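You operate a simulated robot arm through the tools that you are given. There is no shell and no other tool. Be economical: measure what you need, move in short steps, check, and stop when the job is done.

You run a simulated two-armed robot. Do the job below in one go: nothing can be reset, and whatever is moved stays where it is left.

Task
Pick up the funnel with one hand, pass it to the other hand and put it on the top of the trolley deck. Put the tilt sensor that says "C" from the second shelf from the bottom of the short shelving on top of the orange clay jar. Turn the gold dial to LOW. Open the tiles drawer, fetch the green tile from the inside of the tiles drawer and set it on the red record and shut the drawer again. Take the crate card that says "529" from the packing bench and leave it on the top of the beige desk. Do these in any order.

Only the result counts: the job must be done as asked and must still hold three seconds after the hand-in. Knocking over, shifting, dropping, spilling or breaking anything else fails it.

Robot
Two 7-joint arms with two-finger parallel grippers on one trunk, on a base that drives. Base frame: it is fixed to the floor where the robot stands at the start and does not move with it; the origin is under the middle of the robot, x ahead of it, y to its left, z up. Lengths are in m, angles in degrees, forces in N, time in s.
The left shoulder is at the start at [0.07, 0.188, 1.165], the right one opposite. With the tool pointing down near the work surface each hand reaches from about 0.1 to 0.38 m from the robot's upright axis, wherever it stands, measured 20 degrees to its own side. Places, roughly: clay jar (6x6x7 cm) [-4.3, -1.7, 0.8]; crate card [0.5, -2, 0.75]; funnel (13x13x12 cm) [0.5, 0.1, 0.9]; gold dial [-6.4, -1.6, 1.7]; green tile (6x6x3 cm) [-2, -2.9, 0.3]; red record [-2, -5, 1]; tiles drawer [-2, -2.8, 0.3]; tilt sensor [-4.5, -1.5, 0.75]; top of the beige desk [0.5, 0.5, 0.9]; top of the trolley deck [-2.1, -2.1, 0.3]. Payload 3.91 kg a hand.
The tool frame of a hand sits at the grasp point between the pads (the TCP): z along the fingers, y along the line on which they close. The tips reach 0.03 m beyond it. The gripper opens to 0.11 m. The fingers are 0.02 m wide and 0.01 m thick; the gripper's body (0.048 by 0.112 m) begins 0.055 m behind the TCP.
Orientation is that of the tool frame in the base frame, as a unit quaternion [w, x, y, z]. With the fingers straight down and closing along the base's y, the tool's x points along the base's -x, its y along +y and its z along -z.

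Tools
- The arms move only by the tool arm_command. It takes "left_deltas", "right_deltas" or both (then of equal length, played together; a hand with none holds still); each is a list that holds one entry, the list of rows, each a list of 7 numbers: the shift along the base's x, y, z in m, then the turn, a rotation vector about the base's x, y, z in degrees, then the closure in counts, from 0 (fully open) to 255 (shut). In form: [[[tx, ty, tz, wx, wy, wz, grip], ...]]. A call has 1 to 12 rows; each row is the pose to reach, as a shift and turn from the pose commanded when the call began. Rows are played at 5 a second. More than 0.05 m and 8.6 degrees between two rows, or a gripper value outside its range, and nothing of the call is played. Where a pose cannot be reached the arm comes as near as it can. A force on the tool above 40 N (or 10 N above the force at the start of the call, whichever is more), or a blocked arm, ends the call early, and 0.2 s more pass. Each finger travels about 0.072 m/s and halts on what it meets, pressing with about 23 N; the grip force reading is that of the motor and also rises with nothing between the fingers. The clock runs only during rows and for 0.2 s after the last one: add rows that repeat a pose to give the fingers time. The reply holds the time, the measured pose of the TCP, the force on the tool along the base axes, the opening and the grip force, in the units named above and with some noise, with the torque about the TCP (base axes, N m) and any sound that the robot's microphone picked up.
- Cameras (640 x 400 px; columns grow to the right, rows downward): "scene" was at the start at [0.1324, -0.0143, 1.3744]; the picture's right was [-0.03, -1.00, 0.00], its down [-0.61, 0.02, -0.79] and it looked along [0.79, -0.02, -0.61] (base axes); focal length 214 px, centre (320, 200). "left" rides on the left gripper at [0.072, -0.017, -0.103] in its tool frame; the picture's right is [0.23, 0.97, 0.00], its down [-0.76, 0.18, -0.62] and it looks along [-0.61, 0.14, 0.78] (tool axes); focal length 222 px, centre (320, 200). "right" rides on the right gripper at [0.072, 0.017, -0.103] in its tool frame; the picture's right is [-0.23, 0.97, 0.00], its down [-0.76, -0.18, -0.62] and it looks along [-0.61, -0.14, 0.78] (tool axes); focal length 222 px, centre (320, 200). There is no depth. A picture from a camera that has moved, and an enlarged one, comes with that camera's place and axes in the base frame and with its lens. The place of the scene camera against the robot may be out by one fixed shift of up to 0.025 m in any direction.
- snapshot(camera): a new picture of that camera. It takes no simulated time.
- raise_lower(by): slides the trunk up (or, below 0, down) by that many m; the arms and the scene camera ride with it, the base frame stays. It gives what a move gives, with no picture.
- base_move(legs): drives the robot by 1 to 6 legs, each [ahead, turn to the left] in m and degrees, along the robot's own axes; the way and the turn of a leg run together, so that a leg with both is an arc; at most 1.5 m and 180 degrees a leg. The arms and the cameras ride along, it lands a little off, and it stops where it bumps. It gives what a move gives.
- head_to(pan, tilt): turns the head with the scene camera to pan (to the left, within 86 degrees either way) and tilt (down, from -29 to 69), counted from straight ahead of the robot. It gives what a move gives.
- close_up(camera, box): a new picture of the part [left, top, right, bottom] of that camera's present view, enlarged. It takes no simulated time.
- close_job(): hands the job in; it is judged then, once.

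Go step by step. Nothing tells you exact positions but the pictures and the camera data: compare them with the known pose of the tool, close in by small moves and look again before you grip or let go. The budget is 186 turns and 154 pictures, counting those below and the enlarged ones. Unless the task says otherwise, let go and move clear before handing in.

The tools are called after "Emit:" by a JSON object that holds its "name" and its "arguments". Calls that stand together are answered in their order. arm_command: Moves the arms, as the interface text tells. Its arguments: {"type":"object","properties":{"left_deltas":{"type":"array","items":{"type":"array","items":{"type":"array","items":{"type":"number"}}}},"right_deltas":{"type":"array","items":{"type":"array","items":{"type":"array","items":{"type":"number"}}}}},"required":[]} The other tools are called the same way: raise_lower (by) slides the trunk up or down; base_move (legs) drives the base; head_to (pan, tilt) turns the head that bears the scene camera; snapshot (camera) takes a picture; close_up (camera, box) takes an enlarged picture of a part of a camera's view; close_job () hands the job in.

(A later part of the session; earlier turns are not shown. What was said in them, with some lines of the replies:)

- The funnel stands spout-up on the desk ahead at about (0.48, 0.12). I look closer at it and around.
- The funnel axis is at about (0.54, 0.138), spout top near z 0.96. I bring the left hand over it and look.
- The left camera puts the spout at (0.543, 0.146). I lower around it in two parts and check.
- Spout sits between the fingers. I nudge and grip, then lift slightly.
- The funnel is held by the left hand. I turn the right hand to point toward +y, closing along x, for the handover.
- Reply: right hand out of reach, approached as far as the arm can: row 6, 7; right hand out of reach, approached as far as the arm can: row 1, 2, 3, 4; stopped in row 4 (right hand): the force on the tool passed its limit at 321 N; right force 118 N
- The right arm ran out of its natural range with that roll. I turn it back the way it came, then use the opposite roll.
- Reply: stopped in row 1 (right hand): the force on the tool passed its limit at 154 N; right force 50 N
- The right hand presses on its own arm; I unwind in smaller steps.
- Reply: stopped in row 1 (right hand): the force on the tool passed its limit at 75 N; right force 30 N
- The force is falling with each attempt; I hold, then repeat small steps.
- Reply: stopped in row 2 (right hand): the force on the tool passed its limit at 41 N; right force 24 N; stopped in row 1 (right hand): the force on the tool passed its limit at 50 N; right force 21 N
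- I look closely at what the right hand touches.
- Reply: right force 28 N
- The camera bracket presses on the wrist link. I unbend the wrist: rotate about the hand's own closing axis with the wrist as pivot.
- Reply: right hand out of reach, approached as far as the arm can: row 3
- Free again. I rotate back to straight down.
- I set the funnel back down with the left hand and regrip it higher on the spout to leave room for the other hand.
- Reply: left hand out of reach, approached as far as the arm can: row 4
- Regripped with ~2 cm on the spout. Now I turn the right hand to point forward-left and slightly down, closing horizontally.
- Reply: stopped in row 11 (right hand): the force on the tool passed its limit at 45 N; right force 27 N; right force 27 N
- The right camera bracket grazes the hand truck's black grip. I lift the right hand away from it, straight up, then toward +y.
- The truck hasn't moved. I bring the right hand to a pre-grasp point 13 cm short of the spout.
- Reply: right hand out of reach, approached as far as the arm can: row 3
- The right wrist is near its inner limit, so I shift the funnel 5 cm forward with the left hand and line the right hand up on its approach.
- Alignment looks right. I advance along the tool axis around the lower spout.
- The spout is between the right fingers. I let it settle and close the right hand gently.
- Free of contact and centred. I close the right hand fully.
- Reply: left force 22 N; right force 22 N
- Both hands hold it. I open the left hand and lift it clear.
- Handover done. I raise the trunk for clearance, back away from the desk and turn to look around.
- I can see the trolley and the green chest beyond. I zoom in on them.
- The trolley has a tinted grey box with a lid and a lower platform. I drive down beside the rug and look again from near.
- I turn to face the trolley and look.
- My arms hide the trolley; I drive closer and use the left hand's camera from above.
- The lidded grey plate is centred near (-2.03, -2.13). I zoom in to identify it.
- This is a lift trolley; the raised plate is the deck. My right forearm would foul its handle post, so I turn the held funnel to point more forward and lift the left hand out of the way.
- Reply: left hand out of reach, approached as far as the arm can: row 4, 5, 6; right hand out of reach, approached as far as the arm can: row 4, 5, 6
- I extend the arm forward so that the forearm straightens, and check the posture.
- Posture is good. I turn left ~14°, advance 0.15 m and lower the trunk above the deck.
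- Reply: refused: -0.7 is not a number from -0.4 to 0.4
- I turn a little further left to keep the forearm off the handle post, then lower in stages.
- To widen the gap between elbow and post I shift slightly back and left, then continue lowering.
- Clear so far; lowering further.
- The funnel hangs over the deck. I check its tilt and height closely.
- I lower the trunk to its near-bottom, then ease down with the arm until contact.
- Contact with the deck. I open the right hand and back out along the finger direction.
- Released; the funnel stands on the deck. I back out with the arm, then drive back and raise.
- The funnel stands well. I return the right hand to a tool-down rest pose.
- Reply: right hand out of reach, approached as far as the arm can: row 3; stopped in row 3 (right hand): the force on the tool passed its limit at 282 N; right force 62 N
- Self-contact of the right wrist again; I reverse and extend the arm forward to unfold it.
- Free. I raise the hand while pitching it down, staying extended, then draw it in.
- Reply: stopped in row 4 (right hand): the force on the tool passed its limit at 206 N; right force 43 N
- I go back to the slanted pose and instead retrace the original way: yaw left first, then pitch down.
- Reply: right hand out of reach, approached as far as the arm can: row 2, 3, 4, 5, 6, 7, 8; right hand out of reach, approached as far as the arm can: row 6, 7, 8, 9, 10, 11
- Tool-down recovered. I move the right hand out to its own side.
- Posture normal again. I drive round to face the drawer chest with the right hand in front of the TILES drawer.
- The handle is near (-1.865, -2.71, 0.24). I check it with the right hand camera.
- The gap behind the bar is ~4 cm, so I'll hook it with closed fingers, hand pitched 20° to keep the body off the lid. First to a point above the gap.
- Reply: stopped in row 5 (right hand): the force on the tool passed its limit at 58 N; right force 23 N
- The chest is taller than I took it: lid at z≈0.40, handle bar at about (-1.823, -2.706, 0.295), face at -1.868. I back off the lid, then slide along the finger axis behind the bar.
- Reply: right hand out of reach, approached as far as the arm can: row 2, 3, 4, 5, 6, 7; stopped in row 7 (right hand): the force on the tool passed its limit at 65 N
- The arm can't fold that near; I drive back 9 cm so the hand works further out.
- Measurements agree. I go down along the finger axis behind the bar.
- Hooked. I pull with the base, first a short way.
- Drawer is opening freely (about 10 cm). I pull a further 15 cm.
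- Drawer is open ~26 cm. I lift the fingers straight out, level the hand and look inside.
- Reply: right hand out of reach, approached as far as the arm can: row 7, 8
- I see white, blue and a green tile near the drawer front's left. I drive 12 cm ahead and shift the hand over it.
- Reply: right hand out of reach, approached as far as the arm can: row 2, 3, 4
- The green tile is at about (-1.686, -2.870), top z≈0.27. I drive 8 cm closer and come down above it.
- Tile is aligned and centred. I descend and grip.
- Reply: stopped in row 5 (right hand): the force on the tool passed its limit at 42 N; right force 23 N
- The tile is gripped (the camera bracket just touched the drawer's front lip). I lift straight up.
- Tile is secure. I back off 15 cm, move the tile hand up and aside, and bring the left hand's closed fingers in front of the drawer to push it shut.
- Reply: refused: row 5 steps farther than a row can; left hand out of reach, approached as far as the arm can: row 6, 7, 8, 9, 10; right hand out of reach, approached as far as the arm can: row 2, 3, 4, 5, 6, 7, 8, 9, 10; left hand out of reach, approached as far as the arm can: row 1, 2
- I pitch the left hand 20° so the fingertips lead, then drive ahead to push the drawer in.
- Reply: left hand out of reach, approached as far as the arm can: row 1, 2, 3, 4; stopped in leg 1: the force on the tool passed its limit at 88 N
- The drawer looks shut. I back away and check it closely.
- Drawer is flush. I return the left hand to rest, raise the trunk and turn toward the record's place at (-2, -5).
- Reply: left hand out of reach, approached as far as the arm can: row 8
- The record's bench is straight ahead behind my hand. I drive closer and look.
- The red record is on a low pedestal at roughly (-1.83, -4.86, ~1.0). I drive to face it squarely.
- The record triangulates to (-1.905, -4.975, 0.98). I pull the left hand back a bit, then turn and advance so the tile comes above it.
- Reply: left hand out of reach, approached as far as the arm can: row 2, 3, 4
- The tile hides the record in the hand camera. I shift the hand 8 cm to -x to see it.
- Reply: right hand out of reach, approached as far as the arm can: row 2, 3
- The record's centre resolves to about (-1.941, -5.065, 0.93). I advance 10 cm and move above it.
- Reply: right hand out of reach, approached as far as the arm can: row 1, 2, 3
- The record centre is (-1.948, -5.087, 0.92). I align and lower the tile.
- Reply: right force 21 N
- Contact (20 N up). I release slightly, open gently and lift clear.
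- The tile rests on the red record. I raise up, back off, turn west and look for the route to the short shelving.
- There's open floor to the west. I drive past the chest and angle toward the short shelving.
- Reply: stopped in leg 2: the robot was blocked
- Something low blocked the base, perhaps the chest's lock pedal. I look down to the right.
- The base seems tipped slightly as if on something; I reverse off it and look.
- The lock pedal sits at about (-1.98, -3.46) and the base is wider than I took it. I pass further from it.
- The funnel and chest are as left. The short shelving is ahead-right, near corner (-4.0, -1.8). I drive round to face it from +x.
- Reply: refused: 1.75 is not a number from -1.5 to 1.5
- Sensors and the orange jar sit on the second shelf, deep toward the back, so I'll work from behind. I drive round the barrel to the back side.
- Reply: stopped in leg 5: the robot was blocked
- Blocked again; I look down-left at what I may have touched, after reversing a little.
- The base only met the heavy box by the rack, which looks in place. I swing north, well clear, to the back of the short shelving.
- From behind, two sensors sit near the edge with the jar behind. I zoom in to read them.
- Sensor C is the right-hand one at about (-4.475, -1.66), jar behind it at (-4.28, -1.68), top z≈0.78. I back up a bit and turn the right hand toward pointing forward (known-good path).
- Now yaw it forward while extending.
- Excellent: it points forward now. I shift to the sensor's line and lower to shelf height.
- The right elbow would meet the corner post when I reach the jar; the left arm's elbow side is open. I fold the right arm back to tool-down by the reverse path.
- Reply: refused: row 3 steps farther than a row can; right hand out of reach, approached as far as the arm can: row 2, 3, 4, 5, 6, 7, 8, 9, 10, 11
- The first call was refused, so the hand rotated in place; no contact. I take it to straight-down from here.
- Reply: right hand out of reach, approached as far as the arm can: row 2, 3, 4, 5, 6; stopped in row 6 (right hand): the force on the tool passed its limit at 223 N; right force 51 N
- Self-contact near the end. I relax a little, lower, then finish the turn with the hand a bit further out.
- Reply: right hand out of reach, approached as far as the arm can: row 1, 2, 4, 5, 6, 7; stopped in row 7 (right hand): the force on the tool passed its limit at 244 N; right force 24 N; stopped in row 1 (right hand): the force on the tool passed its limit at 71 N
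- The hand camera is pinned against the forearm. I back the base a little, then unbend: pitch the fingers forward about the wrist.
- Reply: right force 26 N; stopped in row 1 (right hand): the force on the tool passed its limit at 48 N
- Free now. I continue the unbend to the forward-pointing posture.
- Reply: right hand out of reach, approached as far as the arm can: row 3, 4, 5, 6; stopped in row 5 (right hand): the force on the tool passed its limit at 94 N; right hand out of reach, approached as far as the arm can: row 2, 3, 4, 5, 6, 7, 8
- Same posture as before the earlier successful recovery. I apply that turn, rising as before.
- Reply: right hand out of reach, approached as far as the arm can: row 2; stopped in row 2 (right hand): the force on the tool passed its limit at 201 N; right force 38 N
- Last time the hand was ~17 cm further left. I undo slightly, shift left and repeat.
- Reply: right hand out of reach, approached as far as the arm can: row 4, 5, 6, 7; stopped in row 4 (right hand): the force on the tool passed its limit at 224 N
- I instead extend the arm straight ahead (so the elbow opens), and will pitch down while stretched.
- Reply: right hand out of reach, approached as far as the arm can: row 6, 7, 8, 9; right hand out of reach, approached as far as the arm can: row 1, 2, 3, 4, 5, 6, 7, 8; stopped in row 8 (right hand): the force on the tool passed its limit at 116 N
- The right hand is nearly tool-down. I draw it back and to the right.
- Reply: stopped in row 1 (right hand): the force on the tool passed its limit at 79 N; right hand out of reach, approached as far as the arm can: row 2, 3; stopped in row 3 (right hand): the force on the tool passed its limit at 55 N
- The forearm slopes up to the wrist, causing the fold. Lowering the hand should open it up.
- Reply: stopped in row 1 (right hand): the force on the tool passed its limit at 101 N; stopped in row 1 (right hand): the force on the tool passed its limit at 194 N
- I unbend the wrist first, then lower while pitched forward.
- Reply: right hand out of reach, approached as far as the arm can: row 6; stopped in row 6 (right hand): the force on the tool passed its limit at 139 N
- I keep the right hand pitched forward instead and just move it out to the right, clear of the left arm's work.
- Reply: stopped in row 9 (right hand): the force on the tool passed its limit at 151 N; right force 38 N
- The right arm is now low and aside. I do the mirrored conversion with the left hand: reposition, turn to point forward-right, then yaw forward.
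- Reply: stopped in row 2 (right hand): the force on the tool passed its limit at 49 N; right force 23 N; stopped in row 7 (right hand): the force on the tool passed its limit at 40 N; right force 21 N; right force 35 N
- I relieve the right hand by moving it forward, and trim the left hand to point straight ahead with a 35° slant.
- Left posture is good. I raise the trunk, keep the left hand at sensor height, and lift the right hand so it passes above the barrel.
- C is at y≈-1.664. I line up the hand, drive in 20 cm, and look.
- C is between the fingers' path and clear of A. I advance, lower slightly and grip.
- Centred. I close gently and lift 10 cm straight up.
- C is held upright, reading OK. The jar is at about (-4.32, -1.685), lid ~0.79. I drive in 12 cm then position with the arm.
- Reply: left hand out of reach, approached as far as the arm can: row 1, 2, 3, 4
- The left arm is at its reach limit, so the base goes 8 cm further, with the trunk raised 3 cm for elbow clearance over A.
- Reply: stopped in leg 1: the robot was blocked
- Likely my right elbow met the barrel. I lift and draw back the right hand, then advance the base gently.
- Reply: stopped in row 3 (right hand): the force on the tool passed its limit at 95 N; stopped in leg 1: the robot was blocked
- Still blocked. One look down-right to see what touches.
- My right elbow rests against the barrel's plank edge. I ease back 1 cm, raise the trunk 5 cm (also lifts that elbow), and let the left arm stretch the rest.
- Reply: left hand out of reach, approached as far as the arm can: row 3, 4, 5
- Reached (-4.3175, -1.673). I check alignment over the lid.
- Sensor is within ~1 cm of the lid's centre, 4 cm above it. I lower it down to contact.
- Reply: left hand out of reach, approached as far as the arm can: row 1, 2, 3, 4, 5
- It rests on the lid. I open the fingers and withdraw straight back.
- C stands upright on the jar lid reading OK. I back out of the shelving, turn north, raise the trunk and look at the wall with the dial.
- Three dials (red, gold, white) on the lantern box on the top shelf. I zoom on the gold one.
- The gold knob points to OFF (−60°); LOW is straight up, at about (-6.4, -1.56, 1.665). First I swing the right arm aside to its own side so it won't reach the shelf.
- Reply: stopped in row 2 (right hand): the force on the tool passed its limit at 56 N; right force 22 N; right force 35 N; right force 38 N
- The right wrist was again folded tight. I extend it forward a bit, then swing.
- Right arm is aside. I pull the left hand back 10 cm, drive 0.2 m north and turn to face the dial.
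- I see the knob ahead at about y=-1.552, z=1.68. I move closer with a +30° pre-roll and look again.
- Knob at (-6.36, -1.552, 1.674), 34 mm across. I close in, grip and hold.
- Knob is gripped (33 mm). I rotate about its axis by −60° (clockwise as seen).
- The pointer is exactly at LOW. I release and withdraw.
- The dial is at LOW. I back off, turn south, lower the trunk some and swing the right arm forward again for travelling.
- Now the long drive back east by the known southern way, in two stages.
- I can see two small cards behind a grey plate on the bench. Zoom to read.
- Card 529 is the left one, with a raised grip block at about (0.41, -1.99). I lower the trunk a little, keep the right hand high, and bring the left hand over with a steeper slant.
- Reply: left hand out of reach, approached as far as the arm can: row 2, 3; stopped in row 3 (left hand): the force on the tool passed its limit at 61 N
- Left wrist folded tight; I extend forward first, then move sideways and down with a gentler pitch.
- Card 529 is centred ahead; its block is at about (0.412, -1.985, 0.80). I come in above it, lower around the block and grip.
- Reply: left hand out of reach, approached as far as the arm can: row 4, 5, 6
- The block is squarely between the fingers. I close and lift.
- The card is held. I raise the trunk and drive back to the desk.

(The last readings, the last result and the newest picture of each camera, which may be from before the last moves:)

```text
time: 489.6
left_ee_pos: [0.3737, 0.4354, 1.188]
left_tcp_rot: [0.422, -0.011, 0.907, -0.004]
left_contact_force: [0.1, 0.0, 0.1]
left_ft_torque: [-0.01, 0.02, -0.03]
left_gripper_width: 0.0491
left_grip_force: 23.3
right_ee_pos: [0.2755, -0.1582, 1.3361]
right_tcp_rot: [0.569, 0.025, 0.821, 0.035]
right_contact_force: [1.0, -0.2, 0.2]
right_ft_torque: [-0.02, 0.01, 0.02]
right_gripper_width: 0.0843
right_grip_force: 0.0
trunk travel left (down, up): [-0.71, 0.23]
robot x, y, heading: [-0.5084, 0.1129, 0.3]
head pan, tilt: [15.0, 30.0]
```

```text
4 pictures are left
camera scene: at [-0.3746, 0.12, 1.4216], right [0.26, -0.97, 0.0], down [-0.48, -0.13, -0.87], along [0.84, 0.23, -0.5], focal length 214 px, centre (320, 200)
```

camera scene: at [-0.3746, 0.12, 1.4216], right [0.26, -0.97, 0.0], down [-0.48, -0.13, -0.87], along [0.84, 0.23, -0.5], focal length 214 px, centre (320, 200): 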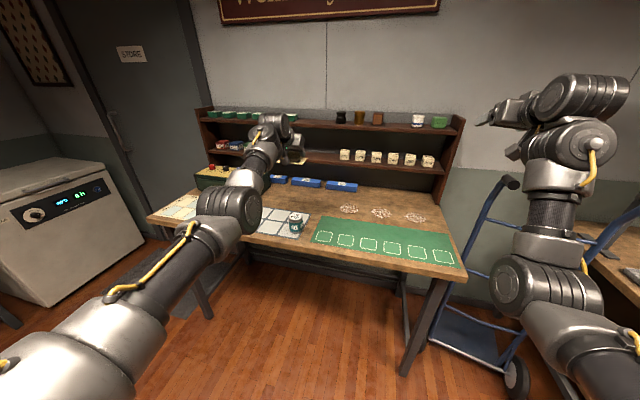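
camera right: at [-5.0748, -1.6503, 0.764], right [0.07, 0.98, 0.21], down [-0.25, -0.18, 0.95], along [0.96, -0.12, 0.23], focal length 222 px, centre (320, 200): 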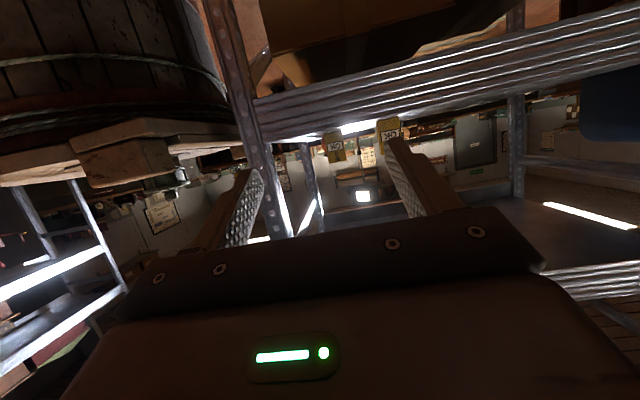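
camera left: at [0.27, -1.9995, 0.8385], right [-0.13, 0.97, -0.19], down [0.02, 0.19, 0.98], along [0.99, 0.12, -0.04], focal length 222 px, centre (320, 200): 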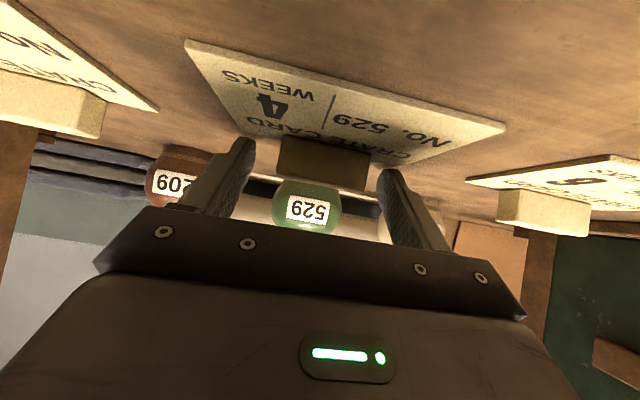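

The desk has clear wood around (0.57, 0.335). I lower the trunk a bit, drive 0.23 m ahead, shift right and descend partway.

Emit:
{"name": "raise_lower", "arguments": {"by": -0.14}}

Emit:
{"name": "base_move", "arguments": {"legs": [[0.22, 0]]}}

Emit:
{"name": "arm_command", "arguments": {"left_deltas": [[[0, -0.04, 0, 0, 0, 0, 255], [0, -0.08, 0, 0, 0, 0, 255], [0.0, -0.1, -0.02, 0, 0, 0, 255], [0, -0.1, -0.06, 0, 0, 0, 255], [0, -0.1, -0.1, 0, 0, 0, 255], [0, -0.1, -0.12, 0, 0, 0, 255], [0, -0.1, -0.12, 0, 0, 0, 255]]]}}

Emit:
{"name": "head_to", "arguments": {"pan": 20, "tilt": 35}}

Emit:
{"name": "snapshot", "arguments": {"camera": "scene"}}

```text
time: 491.2
left_ee_pos: [0.3733, 0.4344, 1.0487]
left_tcp_rot: [0.422, -0.01, 0.907, -0.005]
left_contact_force: [0.0, 0.5, -0.3]
left_ft_torque: [-0.02, 0.0, -0.02]
left_gripper_width: 0.049
left_grip_force: 23.1
right_ee_pos: [0.2746, -0.1591, 1.196]
right_tcp_rot: [0.569, 0.024, 0.821, 0.036]
right_contact_force: [0.1, 0.0, 0.4]
right_ft_torque: [0.01, 0.06, 0.01]
right_gripper_width: 0.0842
right_grip_force: 0.1
trunk travel left (down, up): [-0.57, 0.37]
robot x, y, heading: [-0.505, 0.1083, 0.0]
head pan, tilt: [15.0, 30.0]
```

```text
time: 492.9
left_ee_pos: [0.5906, 0.4337, 1.0479]
left_tcp_rot: [0.422, -0.011, 0.906, -0.003]
left_contact_force: [0.5, 0.1, -1.2]
left_ft_torque: [0.0, -0.01, -0.04]
left_gripper_width: 0.0488
left_grip_force: 23.5
right_ee_pos: [0.4927, -0.1611, 1.1955]
right_tcp_rot: [0.569, 0.028, 0.821, 0.033]
right_contact_force: [0.5, -0.5, -0.4]
right_ft_torque: [0.03, -0.01, -0.01]
right_gripper_width: 0.0843
right_grip_force: 0.1
trunk travel left (down, up): [-0.57, 0.37]
robot x, y, heading: [-0.2891, 0.1062, -0.0]
head pan, tilt: [15.0, 30.0]
```

```text
time: 494.5
left_ee_pos: [0.5901, 0.3324, 0.9261]
left_tcp_rot: [0.422, -0.01, 0.907, -0.003]
left_contact_force: [0.3, 0.5, -0.4]
left_ft_torque: [-0.02, -0.01, 0.01]
left_gripper_width: 0.0491
left_grip_force: 23.0
right_ee_pos: [0.4911, -0.1615, 1.1953]
right_tcp_rot: [0.57, 0.026, 0.821, 0.034]
right_contact_force: [-0.1, -0.1, -0.3]
right_ft_torque: [0.01, 0.01, -0.02]
right_gripper_width: 0.0841
right_grip_force: 0.0
trunk travel left (down, up): [-0.57, 0.37]
robot x, y, heading: [-0.2893, 0.1094, 0.2]
head pan, tilt: [15.0, 30.0]
```

```text
time: 495.2
left_ee_pos: [0.5914, 0.3338, 0.9269]
left_tcp_rot: [0.422, -0.011, 0.907, -0.004]
left_contact_force: [-0.6, -0.2, -0.4]
left_ft_torque: [-0.02, -0.02, 0.01]
left_gripper_width: 0.0489
left_grip_force: 22.7
right_ee_pos: [0.4917, -0.1597, 1.1956]
right_tcp_rot: [0.569, 0.027, 0.821, 0.034]
right_contact_force: [-0.2, 0.1, 0.1]
right_ft_torque: [0.01, 0.02, -0.02]
right_gripper_width: 0.0844
right_grip_force: 0.1
trunk travel left (down, up): [-0.57, 0.37]
robot x, y, heading: [-0.2874, 0.1116, 0.1]
head pan, tilt: [20.0, 35.0]
```

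```text
3 pictures are left
camera scene: at [-0.1621, 0.127, 1.2738], right [0.34, -0.94, 0.0], down [-0.54, -0.2, -0.82], along [0.77, 0.28, -0.57], focal length 214 px, centre (320, 200)
```

scene: 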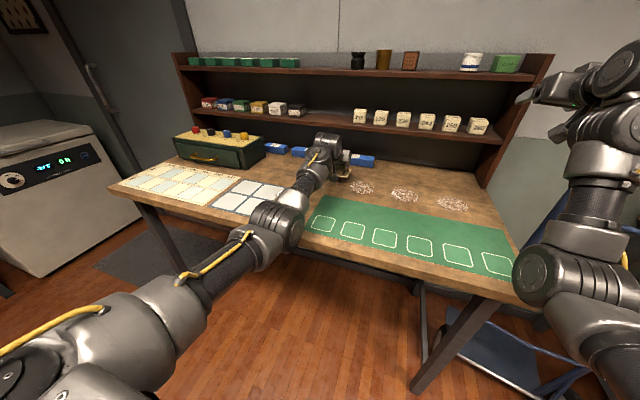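

Over clear wood. I lower slowly to contact.

Emit:
{"name": "arm_command", "arguments": {"left_deltas": [[[0, -0.005, -0.012, 0, 0, 0, 255], [0, -0.008, -0.024, 0, 0, 0, 255], [0, -0.008, -0.032, 0, 0, 0, 255], [0, -0.008, -0.036, 0, 0, 0, 255], [0, -0.008, -0.036, 0, 0, 0, 255]]]}}

Emit:
{"name": "arm_command", "arguments": {"left_deltas": [[[0, 0, -0.003, 0, 0, 0, 255], [0, 0, -0.006, 0, 0, 0, 255], [0, 0, -0.006, 0, 0, 0, 255]]]}}

```text
time: 496.4
left_ee_pos: [0.5903, 0.3251, 0.8919]
left_tcp_rot: [0.421, -0.01, 0.907, -0.005]
left_contact_force: [0.0, -0.2, -0.3]
left_ft_torque: [-0.03, 0.0, 0.03]
left_gripper_width: 0.0489
left_grip_force: 23.2
right_ee_pos: [0.4923, -0.1612, 1.1959]
right_tcp_rot: [0.569, 0.026, 0.821, 0.034]
right_contact_force: [0.6, -0.2, -0.2]
right_ft_torque: [-0.01, 0.01, 0.02]
right_gripper_width: 0.0844
right_grip_force: 0.1
trunk travel left (down, up): [-0.57, 0.37]
robot x, y, heading: [-0.2924, 0.1097, 0.0]
head pan, tilt: [20.0, 35.0]
```

```text
time: 497.2
left_ee_pos: [0.59, 0.3253, 0.8883]
left_tcp_rot: [0.424, -0.009, 0.906, -0.004]
left_contact_force: [1.0, 0.5, 5.0]
left_ft_torque: [0.28, 0.03, -0.03]
left_gripper_width: 0.0491
left_grip_force: 23.1
right_ee_pos: [0.4915, -0.1632, 1.1963]
right_tcp_rot: [0.57, 0.028, 0.821, 0.033]
right_contact_force: [-0.4, 0.2, -0.3]
right_ft_torque: [0.02, 0.01, 0.01]
right_gripper_width: 0.0841
right_grip_force: 0.0
trunk travel left (down, up): [-0.57, 0.37]
robot x, y, heading: [-0.2891, 0.1095, 0.3]
head pan, tilt: [20.0, 35.0]
```

First contact. I press a few millimetres more, then check with the hand camera.

Emit:
{"name": "arm_command", "arguments": {"left_deltas": [[[0, 0, -0.002, 0, 0, 0, 255], [0, 0, -0.004, 0, 0, 0, 255], [0, 0, -0.004, 0, 0, 0, 255]]]}}

Emit:
{"name": "snapshot", "arguments": {"camera": "left"}}

```text
time: 498.0
left_ee_pos: [0.5902, 0.3257, 0.887]
left_tcp_rot: [0.426, -0.01, 0.905, -0.004]
left_contact_force: [7.7, 3.5, 19.3]
left_ft_torque: [0.75, -0.19, -0.22]
left_gripper_width: 0.0493
left_grip_force: 23.1
right_ee_pos: [0.4911, -0.1604, 1.1977]
right_tcp_rot: [0.57, 0.026, 0.82, 0.034]
right_contact_force: [-0.7, 0.5, 0.0]
right_ft_torque: [0.04, -0.01, 0.01]
right_gripper_width: 0.0842
right_grip_force: 0.0
trunk travel left (down, up): [-0.57, 0.37]
robot x, y, heading: [-0.2878, 0.1107, 0.2]
head pan, tilt: [20.0, 35.0]
```

```text
2 pictures are left
camera left: at [0.4652, 0.3059, 0.8971], right [-0.16, 0.97, -0.19], down [0.0, 0.19, 0.98], along [0.99, 0.16, -0.03], focal length 222 px, centre (320, 200)
```

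left: 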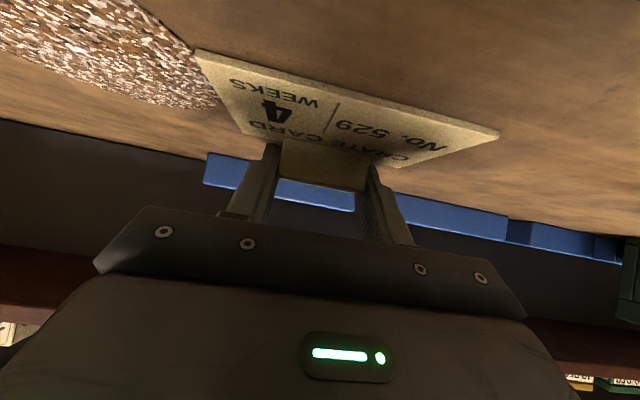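

The card lies flat with its edge just beside the glitter patch. I lift a touch, move 1.5 cm away, set down and release.

Emit:
{"name": "arm_command", "arguments": {"left_deltas": [[[0, 0, 0.006, 0, 0, 0, 255], [0, 0.008, 0.009, 0, 0, 0, 255], [0, 0.015, 0.009, 0, 0, 0, 255], [0, 0.015, 0.004, 0, 0, 0, 255], [0, 0.015, 0.001, 0, 0, 0, 255], [0, 0.015, 0.0, 0, 0, 0, 255], [0, 0.015, 0.0, 0, 0, 0, 200], [0, 0.015, 0.0, 0, 0, 0, 110], [0, 0.015, 0.0, 0, 0, 0, 70], [0, 0.015, 0.0, 0, 0, 0, 60]]]}}

Emit:
{"name": "arm_command", "arguments": {"left_deltas": [[[-0.01, 0, 0.015, 0, 0, 0, 60], [-0.02, 0, 0.04, 0, 0, 0, 60], [-0.03, 0, 0.08, 0, 0, 0, 60], [-0.04, 0, 0.12, 0, 0, 0, 60], [-0.04, 0, 0.16, 0, 0, 0, 60]]]}}

Emit:
{"name": "base_move", "arguments": {"legs": [[-0.3, 0]]}}

Emit:
{"name": "snapshot", "arguments": {"camera": "scene"}}

```text
time: 500.2
left_ee_pos: [0.588, 0.3389, 0.8868]
left_tcp_rot: [0.424, -0.01, 0.906, -0.001]
left_contact_force: [-0.7, -16.5, 22.3]
left_ft_torque: [0.4, -0.32, -0.22]
left_gripper_width: 0.0753
left_grip_force: 0.0
right_ee_pos: [0.4882, -0.1637, 1.1994]
right_tcp_rot: [0.571, 0.026, 0.82, 0.036]
right_contact_force: [-0.5, 0.3, -0.5]
right_ft_torque: [0.0, -0.03, -0.01]
right_gripper_width: 0.084
right_grip_force: 0.1
trunk travel left (down, up): [-0.57, 0.37]
robot x, y, heading: [-0.2911, 0.11, -0.0]
head pan, tilt: [20.0, 35.0]
```

```text
time: 501.4
left_ee_pos: [0.5487, 0.3398, 1.0435]
left_tcp_rot: [0.422, -0.011, 0.906, -0.004]
left_contact_force: [0.0, 0.4, -0.7]
left_ft_torque: [-0.01, 0.01, 0.03]
left_gripper_width: 0.0844
left_grip_force: 0.0
right_ee_pos: [0.4917, -0.1615, 1.1968]
right_tcp_rot: [0.569, 0.026, 0.821, 0.035]
right_contact_force: [-0.7, -1.2, 0.6]
right_ft_torque: [-0.02, 0.01, 0.02]
right_gripper_width: 0.0844
right_grip_force: 0.0
trunk travel left (down, up): [-0.57, 0.37]
robot x, y, heading: [-0.2919, 0.1062, 0.0]
head pan, tilt: [20.0, 35.0]
```

```text
time: 503.4
left_ee_pos: [0.2477, 0.3381, 1.0437]
left_tcp_rot: [0.422, -0.009, 0.907, -0.004]
left_contact_force: [-0.5, -0.3, -0.1]
left_ft_torque: [0.0, -0.01, -0.01]
left_gripper_width: 0.0841
left_grip_force: 0.0
right_ee_pos: [0.1898, -0.1607, 1.1961]
right_tcp_rot: [0.569, 0.027, 0.821, 0.033]
right_contact_force: [-0.7, 0.1, 0.6]
right_ft_torque: [-0.01, 0.02, -0.02]
right_gripper_width: 0.0844
right_grip_force: 0.1
trunk travel left (down, up): [-0.57, 0.37]
robot x, y, heading: [-0.5895, 0.1105, -0.2]
head pan, tilt: [20.0, 35.0]
```

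```text
1 pictures are left
camera scene: at [-0.4652, 0.1267, 1.2739], right [0.34, -0.94, 0.0], down [-0.54, -0.2, -0.82], along [0.77, 0.28, -0.57], focal length 214 px, centre (320, 200)
```

scene: 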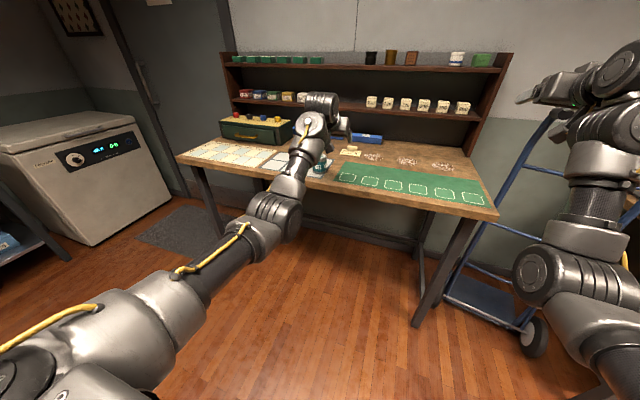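

The card lies on the desk top, the tin beside it is undisturbed, and both hands are empty and clear. I hand the job in.

Emit:
{"name": "close_job", "arguments": {}}

```text
The job is handed in.
```

I finished all five tasks and handed the job in, but I bumped a few things on the way and couldn't rule out small shifts.

- **Funnel:** I picked it up with the left hand, passed it to the right, and stood it on the trolley's raised lift plate. I took that plate to be the deck.
- **Tilt sensor C:** It stands upright on the orange jar's lid and read OK when I let go.
- **Gold dial:** It points at LOW.
- **Green tile:** It sits on the red record. The tiles drawer is shut flush; pushing it closed ended in a hard stop of about 88 N against the chest.
- **Crate card 529:** It lies on the beige desk, next to the nearest glitter coaster.

**Bumps:**
- The hand camera touched the blue hand truck's grip. I compared pictures and it had not moved.
- The base bumped the chest's lock pedal and the black box by the rack. I saw no movement, but the box I could only place to within a few centimetres.
- My right elbow pressed on a plank on top of the barrel; I did not check the barrel or planks afterwards.
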